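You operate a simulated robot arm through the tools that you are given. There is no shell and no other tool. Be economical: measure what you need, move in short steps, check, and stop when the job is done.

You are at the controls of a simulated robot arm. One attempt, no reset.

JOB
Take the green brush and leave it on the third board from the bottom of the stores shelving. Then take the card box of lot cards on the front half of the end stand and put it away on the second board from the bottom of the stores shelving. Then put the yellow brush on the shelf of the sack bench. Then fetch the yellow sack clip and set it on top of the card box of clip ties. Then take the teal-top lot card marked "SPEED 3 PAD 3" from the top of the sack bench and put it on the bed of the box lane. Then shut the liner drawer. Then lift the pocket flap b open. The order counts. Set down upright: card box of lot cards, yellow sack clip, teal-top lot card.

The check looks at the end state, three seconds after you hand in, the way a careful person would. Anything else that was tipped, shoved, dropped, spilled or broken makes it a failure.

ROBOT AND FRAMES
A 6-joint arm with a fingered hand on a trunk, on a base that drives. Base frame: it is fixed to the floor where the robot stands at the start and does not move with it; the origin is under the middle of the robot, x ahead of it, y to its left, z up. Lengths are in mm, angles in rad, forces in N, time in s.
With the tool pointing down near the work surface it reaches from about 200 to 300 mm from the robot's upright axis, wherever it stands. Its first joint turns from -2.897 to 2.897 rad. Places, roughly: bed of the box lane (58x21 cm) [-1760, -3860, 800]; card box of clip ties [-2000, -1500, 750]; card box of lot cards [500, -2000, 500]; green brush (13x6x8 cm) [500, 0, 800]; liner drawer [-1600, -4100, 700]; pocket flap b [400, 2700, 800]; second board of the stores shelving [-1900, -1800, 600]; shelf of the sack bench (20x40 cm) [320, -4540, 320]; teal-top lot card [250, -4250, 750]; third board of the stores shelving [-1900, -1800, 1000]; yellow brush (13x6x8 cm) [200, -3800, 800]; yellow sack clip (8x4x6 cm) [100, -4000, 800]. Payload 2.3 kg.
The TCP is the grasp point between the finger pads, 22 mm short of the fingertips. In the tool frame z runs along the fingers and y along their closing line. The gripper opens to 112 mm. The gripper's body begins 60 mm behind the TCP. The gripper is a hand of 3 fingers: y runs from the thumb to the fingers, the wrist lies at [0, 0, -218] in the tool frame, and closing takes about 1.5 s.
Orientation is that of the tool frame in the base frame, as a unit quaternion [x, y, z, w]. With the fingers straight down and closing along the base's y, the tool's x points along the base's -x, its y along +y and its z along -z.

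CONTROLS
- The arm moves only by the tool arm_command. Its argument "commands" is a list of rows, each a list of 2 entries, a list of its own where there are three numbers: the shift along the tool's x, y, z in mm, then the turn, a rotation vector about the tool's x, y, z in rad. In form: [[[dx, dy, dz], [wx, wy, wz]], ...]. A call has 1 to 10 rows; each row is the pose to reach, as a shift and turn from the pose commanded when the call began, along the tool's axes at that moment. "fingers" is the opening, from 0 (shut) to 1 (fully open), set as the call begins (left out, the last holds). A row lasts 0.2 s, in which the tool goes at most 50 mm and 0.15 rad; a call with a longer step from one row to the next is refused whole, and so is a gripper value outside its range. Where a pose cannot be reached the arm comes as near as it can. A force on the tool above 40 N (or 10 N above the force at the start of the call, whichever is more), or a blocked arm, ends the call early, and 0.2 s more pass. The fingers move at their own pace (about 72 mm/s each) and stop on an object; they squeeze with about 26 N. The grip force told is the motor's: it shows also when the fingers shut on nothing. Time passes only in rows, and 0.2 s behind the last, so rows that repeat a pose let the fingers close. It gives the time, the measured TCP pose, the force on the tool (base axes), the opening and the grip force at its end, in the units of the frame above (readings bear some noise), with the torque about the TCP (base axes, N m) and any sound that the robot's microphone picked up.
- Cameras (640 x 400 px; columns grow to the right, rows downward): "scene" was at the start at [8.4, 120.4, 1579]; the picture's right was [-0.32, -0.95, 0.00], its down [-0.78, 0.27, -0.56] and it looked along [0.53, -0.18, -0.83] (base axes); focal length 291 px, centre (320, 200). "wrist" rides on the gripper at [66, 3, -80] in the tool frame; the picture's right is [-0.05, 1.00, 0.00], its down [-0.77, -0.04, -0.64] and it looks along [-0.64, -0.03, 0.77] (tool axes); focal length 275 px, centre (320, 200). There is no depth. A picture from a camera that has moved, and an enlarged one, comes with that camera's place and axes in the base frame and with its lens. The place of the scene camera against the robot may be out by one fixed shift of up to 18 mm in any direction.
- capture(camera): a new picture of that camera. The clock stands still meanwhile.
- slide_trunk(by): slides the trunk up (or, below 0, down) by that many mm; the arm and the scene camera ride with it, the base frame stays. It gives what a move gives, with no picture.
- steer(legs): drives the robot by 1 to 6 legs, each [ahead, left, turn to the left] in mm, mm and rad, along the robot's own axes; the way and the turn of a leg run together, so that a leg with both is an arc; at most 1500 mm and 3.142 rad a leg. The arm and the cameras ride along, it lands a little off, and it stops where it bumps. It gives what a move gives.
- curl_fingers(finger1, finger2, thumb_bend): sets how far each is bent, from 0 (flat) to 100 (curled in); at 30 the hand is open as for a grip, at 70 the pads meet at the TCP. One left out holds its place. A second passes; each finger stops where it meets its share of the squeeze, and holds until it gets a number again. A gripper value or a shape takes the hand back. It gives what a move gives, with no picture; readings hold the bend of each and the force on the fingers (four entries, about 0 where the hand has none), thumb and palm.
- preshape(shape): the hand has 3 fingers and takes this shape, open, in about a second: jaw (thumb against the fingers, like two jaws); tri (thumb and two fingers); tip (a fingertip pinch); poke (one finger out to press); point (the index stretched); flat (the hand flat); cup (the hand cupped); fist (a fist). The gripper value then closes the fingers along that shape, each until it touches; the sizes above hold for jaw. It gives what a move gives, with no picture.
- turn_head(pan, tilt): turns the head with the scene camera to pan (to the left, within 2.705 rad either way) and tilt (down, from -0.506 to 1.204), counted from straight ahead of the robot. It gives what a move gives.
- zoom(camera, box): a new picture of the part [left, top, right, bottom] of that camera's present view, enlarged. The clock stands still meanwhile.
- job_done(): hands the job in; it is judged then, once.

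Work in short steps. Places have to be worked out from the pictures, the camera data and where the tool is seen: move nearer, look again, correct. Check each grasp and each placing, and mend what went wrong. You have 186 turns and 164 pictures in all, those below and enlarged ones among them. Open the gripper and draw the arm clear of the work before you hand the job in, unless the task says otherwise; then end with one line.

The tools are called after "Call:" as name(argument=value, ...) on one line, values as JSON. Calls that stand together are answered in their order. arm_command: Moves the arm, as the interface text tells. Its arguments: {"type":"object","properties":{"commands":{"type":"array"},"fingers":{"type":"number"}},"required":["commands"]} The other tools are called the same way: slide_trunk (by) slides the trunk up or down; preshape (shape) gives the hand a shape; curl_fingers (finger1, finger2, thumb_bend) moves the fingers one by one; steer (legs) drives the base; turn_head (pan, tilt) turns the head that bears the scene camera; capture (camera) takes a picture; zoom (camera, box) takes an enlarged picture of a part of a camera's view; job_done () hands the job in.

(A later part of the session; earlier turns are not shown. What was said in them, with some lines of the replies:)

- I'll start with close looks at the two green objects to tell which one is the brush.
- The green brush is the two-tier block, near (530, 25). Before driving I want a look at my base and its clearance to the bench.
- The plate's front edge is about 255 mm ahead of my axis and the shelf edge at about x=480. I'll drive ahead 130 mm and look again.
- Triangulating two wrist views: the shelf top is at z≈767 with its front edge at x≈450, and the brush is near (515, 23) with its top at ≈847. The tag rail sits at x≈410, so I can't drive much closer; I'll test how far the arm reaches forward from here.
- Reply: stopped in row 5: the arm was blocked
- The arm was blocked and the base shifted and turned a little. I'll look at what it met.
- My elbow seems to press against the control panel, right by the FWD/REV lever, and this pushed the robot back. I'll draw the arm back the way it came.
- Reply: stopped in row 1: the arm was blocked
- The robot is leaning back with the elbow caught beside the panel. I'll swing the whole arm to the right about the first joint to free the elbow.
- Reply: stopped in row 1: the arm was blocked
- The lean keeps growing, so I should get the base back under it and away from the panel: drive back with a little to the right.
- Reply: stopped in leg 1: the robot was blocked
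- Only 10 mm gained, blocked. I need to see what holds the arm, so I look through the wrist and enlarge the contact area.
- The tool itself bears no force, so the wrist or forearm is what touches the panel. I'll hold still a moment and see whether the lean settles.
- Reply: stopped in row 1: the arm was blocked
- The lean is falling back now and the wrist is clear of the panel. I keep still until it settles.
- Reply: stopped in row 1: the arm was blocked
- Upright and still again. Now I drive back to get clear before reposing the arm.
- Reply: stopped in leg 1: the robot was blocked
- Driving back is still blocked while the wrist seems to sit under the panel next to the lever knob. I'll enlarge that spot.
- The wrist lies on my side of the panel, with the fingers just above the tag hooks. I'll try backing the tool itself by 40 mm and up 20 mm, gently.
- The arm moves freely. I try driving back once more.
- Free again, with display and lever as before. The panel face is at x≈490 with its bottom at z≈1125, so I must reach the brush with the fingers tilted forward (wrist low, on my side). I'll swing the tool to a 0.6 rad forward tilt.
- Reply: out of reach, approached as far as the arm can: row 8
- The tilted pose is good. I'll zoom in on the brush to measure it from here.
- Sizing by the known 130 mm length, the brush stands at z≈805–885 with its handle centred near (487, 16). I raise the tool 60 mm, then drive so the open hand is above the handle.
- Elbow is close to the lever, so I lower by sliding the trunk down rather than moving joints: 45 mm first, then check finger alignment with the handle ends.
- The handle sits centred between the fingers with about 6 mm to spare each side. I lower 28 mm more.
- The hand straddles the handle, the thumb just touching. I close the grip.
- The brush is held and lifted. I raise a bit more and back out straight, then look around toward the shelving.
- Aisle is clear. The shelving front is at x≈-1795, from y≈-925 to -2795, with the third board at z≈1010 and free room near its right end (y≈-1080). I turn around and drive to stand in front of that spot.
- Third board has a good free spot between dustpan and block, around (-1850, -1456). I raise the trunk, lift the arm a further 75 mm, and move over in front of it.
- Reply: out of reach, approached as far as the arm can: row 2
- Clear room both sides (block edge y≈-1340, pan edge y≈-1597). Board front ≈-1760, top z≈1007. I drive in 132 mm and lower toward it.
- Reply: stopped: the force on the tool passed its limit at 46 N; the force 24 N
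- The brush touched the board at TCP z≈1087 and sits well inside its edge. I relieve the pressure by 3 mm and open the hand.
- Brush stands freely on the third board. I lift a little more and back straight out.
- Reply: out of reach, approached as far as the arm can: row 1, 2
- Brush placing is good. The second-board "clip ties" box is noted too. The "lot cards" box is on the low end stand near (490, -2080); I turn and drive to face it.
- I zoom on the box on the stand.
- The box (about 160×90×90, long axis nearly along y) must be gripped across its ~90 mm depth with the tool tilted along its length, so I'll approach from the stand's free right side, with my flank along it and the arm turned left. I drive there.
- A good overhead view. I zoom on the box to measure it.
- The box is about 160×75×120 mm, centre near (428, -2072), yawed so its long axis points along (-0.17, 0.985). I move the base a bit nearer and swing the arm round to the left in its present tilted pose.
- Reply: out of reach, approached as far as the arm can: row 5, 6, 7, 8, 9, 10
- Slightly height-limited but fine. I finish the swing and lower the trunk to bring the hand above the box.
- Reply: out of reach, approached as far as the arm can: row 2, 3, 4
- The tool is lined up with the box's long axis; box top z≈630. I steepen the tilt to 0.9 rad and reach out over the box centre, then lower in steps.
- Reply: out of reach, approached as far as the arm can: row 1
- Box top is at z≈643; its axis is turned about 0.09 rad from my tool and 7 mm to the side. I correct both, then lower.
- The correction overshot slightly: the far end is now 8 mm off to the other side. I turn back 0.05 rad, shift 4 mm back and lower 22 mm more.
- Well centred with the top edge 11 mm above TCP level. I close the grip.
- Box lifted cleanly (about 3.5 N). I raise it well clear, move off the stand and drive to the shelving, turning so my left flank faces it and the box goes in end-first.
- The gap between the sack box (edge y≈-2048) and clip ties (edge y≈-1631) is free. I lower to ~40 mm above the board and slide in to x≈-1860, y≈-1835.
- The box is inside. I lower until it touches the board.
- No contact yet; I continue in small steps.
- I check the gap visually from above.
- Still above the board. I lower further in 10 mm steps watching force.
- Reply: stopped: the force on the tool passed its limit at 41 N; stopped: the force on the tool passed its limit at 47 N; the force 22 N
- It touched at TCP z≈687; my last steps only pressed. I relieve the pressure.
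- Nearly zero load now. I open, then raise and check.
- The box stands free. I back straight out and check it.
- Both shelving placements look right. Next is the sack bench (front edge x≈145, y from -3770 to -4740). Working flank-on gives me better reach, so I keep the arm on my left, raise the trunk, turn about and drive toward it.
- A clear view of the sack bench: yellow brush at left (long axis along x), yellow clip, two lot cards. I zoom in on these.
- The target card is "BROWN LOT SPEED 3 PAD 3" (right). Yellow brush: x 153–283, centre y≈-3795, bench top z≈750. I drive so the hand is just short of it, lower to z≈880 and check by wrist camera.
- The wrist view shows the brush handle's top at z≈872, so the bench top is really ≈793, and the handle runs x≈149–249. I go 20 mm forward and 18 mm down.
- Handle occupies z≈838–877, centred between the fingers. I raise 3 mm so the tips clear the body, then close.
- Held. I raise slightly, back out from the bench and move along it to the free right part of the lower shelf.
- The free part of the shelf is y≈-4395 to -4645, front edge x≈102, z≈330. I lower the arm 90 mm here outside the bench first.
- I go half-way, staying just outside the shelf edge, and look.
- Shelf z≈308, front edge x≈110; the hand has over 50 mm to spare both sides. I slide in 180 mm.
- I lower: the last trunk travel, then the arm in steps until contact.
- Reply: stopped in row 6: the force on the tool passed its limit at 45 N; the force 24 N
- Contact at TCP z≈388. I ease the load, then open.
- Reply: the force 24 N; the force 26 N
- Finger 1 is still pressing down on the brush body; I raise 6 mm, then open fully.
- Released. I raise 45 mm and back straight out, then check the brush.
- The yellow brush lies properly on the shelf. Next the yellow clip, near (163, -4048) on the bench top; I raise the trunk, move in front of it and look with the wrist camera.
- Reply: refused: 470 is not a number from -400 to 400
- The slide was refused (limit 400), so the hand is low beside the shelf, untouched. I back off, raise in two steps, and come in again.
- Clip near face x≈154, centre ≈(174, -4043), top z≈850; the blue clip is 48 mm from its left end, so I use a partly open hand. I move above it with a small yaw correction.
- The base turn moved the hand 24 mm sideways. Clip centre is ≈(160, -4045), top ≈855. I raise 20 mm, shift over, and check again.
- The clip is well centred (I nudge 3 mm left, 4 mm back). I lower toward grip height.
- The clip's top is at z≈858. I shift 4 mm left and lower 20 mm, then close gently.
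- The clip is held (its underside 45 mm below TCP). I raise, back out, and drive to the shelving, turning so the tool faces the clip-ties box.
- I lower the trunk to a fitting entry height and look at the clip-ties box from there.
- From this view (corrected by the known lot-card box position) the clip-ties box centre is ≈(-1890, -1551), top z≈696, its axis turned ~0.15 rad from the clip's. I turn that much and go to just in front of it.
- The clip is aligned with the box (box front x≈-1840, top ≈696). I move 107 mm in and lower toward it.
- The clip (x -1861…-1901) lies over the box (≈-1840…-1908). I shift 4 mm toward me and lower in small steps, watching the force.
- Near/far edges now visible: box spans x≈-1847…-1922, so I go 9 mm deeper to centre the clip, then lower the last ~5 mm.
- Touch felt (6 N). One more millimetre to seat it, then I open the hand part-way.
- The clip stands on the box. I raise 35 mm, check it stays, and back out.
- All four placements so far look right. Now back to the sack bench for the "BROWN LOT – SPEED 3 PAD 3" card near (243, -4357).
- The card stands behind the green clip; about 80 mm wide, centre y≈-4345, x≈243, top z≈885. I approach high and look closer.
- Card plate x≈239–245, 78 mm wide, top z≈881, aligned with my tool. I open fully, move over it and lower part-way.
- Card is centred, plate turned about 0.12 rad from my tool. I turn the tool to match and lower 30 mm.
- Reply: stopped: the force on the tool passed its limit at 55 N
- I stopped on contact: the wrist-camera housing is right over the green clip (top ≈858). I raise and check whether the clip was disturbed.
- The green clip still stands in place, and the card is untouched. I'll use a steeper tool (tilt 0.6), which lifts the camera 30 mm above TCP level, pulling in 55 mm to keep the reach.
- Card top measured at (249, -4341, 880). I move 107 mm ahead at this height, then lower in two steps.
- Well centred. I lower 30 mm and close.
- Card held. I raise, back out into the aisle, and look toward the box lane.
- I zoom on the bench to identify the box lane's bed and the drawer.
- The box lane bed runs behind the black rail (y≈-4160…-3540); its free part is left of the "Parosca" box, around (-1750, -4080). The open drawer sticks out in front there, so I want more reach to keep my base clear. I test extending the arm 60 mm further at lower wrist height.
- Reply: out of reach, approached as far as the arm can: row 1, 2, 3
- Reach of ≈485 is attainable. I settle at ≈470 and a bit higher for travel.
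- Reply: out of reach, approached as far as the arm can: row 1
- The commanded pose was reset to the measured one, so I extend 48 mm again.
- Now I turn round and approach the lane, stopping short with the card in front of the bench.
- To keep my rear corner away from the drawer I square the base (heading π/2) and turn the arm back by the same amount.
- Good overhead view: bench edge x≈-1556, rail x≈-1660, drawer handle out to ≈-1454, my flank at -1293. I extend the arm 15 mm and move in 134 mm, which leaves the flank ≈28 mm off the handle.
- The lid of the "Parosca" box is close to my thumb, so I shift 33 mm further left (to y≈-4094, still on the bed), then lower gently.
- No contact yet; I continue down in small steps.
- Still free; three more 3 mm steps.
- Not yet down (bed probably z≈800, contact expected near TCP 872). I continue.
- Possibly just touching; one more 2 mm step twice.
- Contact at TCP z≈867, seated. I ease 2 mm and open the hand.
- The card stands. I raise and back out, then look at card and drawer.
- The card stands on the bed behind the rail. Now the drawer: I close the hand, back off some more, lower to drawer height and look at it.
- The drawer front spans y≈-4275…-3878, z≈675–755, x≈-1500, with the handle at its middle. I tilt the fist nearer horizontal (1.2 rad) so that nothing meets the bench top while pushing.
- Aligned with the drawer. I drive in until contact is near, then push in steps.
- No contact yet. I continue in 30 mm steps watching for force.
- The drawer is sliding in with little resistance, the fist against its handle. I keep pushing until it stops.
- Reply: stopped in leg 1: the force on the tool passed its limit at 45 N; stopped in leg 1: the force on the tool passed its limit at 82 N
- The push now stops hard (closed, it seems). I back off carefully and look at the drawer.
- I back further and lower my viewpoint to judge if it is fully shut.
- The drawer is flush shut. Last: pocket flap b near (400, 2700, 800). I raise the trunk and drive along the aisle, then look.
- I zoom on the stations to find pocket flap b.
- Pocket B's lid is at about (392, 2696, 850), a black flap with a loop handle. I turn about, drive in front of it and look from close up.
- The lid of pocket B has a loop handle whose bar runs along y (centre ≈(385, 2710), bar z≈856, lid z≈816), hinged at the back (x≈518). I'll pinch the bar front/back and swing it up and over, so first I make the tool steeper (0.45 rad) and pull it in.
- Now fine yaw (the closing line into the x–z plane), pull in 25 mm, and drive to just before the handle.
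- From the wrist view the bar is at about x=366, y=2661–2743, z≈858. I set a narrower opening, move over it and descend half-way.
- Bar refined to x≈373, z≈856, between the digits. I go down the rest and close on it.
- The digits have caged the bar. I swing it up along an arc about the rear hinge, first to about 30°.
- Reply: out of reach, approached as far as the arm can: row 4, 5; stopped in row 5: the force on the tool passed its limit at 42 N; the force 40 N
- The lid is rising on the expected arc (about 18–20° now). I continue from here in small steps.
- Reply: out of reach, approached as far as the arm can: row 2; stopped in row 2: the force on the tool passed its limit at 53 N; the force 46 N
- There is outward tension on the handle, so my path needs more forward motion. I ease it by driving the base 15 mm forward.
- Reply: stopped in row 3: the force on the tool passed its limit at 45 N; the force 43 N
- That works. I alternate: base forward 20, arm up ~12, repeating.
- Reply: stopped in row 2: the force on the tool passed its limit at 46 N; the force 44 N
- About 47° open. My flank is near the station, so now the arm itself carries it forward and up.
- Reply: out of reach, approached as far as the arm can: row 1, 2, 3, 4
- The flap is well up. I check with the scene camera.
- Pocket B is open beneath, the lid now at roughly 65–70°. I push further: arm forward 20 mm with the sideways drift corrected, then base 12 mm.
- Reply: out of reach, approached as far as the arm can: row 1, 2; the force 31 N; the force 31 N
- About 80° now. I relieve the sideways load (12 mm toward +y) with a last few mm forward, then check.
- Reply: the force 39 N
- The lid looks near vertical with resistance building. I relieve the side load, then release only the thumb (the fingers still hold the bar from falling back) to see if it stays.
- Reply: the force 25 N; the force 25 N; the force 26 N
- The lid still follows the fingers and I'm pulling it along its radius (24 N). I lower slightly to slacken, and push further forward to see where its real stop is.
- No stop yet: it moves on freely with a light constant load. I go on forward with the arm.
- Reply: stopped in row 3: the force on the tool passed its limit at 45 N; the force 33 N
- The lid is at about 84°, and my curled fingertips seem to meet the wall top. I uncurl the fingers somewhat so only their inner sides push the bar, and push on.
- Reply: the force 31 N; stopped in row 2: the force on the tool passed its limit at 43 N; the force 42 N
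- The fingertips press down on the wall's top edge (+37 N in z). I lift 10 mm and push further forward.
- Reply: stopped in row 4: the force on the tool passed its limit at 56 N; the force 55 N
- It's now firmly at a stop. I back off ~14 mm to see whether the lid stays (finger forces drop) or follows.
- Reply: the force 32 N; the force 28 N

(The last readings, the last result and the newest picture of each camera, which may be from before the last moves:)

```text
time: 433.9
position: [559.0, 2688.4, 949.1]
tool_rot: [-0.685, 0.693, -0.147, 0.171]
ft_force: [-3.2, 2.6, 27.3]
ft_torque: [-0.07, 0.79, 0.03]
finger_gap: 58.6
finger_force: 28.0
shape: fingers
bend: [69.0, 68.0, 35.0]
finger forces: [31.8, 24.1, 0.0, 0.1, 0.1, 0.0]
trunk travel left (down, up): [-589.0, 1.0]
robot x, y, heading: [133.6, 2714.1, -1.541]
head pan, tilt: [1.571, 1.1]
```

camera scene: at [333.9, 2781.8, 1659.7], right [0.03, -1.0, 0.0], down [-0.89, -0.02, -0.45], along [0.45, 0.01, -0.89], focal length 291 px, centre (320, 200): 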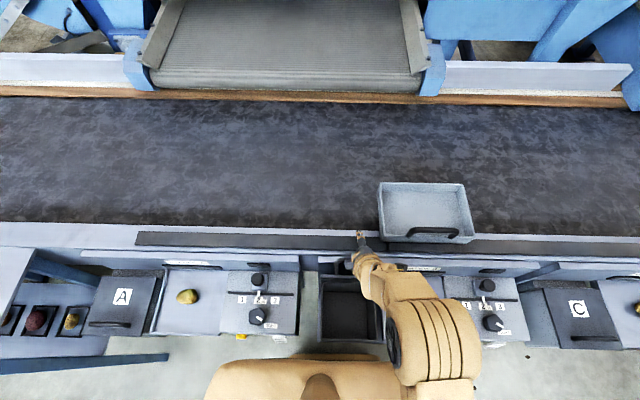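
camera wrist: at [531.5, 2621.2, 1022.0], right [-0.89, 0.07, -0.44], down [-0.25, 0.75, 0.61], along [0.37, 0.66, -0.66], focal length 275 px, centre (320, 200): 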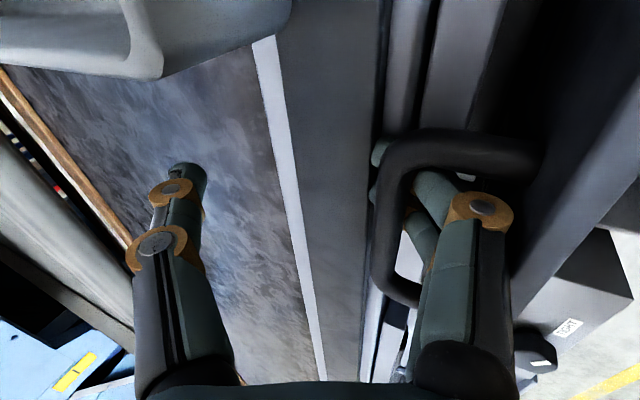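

Only a light load in x now; the fingers want to uncurl but rest on the wall top. I raise 15 mm so they can straighten between bar and lid.

Call:
arm_command(commands=[[[0, -3.3, -6.8], [0, 0, 0]], [[0, -6.5, -13.5], [0, 0, 0]], [[0, -6.5, -13.5], [0, 0, 0]]])

Call:
capture(camera="wrist")

```text
time: 434.7
position: [560.4, 2688.3, 960.6]
tool_rot: [-0.686, 0.693, -0.147, 0.168]
ft_force: [-1.8, 0.1, -9.9]
ft_torque: [-0.02, -0.24, 0.03]
finger_gap: 74.4
finger_force: 4.5
shape: fingers
bend: [52.0, 51.0, 35.0]
finger forces: [4.7, 4.8, 0.0, 0.0, 0.0, 0.1]
trunk travel left (down, up): [-589.0, 1.0]
robot x, y, heading: [130.1, 2712.1, -1.541]
head pan, tilt: [1.571, 1.1]
```

```text
5 pictures are left
camera wrist: at [523.5, 2621.1, 1030.0], right [-0.9, 0.06, -0.43], down [-0.24, 0.75, 0.61], along [0.36, 0.66, -0.66], focal length 275 px, centre (320, 200)
```

wrist: 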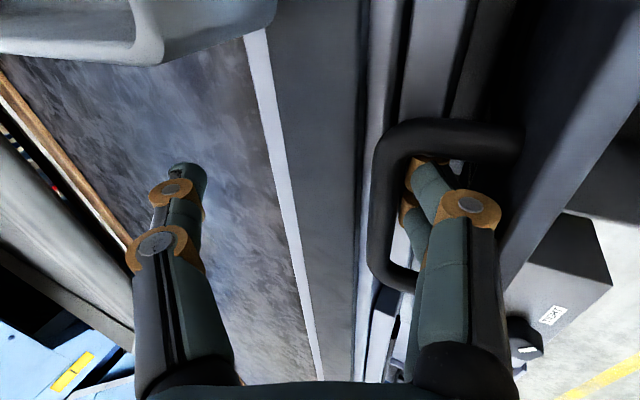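

The fingers are now straight inside the loop. I withdraw them vertically upward.

Call:
arm_command(commands=[[[0, -6.5, -13.5], [0, 0, 0]], [[0, -13, -27], [0, 0, 0]], [[0, -19.6, -40.6], [0, 0, 0]], [[0, -19.6, -40.6], [0, 0, 0]]])

Call:
capture(camera="wrist")

```text
time: 435.7
position: [560.0, 2687.1, 1007.1]
tool_rot: [-0.684, 0.694, -0.147, 0.169]
ft_force: [-0.3, -0.2, -0.6]
ft_torque: [0.0, 0.0, -0.01]
finger_gap: 69.5
finger_force: 0.1
shape: fingers
bend: [55.0, 55.0, 35.0]
finger forces: [0.0, 0.1, 0.0, 0.1, 0.0, 0.0]
trunk travel left (down, up): [-589.0, 1.0]
robot x, y, heading: [128.6, 2711.0, -1.543]
head pan, tilt: [1.571, 1.1]
```

```text
4 pictures are left
camera wrist: at [523.0, 2619.8, 1077.2], right [-0.9, 0.06, -0.43], down [-0.24, 0.75, 0.61], along [0.37, 0.65, -0.66], focal length 275 px, centre (320, 200)
```

wrist: 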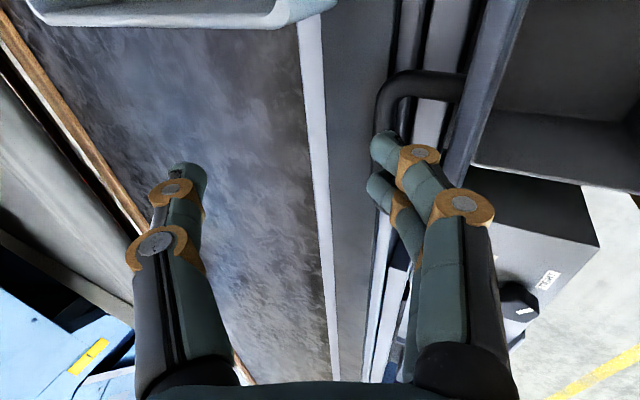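

The fingers are free and the lid stays upright. I must clear its top edge (z≈980) before retreating, so I raise a further 45 mm.

Call:
arm_command(commands=[[[0, -7.6, -15.8], [0, 0, 0]], [[0, -15.3, -31.6], [0, 0, 0]], [[0, -21.8, -45], [0, 0, 0]], [[0, -21.8, -45], [0, 0, 0]]])

```text
time: 436.7
position: [557.9, 2692.0, 1056.1]
tool_rot: [-0.683, 0.694, -0.151, 0.168]
ft_force: [0.5, 0.4, 0.3]
ft_torque: [0.03, -0.02, -0.01]
finger_gap: 69.6
finger_force: 0.1
shape: fingers
bend: [55.0, 55.0, 35.0]
finger forces: [0.0, 0.1, 0.0, 0.0, 0.0, 0.1]
out of reach, approached as far as the arm can: row 2, 3, 4
trunk travel left (down, up): [-589.0, 1.0]
robot x, y, heading: [132.4, 2715.5, -1.546]
head pan, tilt: [1.571, 1.1]
```

Tips are now ≈50 mm above the lid edge. I drive straight back away from the station and check.

Call:
steer(legs=[[0, -500, 0]])

Call:
turn_head(pan=1.57, tilt=0.85)

Call:
capture(camera="scene")

```text
time: 439.6
position: [53.1, 2678.5, 1056.4]
tool_rot: [-0.684, 0.694, -0.15, 0.168]
ft_force: [0.6, 0.1, 0.4]
ft_torque: [-0.06, -0.01, -0.01]
finger_gap: 70.0
finger_force: 0.1
shape: fingers
bend: [55.0, 55.0, 35.0]
finger forces: [0.0, 0.0, 0.1, 0.0, 0.0, 0.1]
trunk travel left (down, up): [-589.0, 1.0]
robot x, y, heading: [-374.2, 2700.7, -1.545]
head pan, tilt: [1.571, 1.1]
```

```text
time: 440.4
position: [54.7, 2679.2, 1056.4]
tool_rot: [-0.684, 0.693, -0.151, 0.167]
ft_force: [0.4, 0.4, 0.2]
ft_torque: [0.06, -0.05, 0.01]
finger_gap: 69.4
finger_force: 0.0
shape: fingers
bend: [55.0, 55.0, 35.0]
finger forces: [0.0, 0.1, 0.0, 0.1, 0.0, 0.1]
trunk travel left (down, up): [-589.0, 1.0]
robot x, y, heading: [-374.7, 2697.0, -1.544]
head pan, tilt: [1.571, 0.85]
```

```text
3 pictures are left
camera scene: at [-153.8, 2767.7, 1677.3], right [0.03, -1.0, 0.0], down [-0.75, -0.02, -0.66], along [0.66, 0.02, -0.75], focal length 291 px, centre (320, 200)
```

scene: 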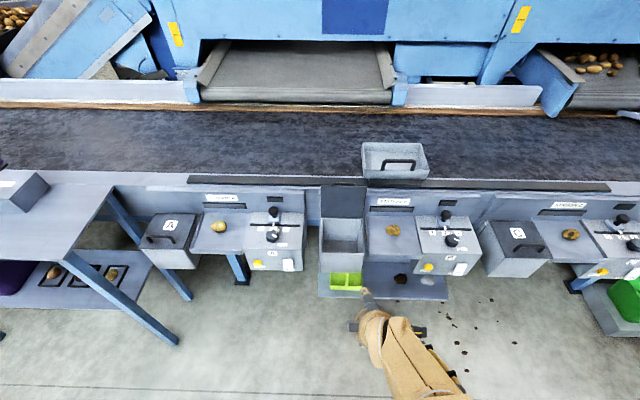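

Pocket flap B stands open and everything else around it is in place. I open the hand fully with the arm clear, then hand in.

Call:
arm_command(commands=[[[0, 0, 0], [0, 0, 0]], [[0, 0, 0], [0, 0, 0]], [[0, 0, 0], [0, 0, 0]]], fingers=1)

Call:
zoom(camera="scene", box=[290, 160, 470, 310])

```text
time: 441.2
position: [54.0, 2677.9, 1056.5]
tool_rot: [-0.684, 0.694, -0.151, 0.167]
ft_force: [-0.1, -0.3, -0.8]
ft_torque: [-0.07, -0.06, 0.02]
finger_gap: 112.0
finger_force: 0.1
shape: jaw
bend: [30.0, 30.0, 30.0]
finger forces: [0.0, 0.0, 0.0, 0.0, 0.0, 0.0]
trunk travel left (down, up): [-589.0, 1.0]
robot x, y, heading: [-371.4, 2700.2, -1.543]
head pan, tilt: [1.571, 0.85]
```

```text
2.67 times, centred on (380, 235) of scene
camera zoom: at [-153.9, 2767.7, 1677.4], right [0.03, -1.0, 0.0], down [-0.75, -0.02, -0.66], along [0.66, 0.02, -0.75], focal length 775 px, centre (160, 107)
```

zoom: 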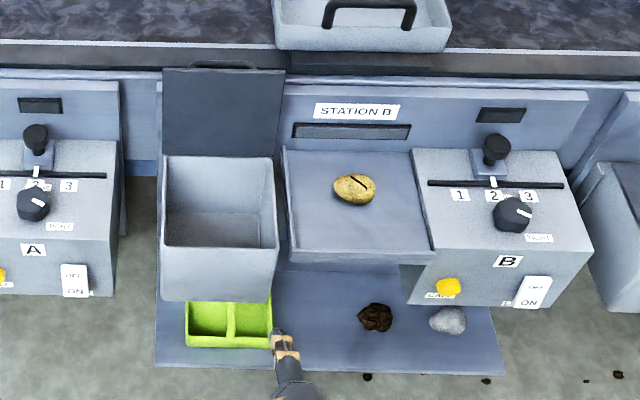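

The flap is fully open and stays open, with the pocket empty below it and the neighbouring items undisturbed. I hand in.

Call:
job_done()

```text
The job is handed in.
```

All seven tasks were done in the order given and the job is handed in: both brushes, the box of lot cards, the yellow clip and the "SPEED 3 PAD 3" card are placed, the liner drawer is shut and pocket flap b stands open. Two contacts may matter to the check: early on my wrist or forearm bumped the control panel near the FWD/REV lever and rocked the robot back, and later the hand pressed on the green sack clip with about 55 N. In the pictures afterwards the panel still read STOPPED, the lever looked unchanged and the green clip was still upright.
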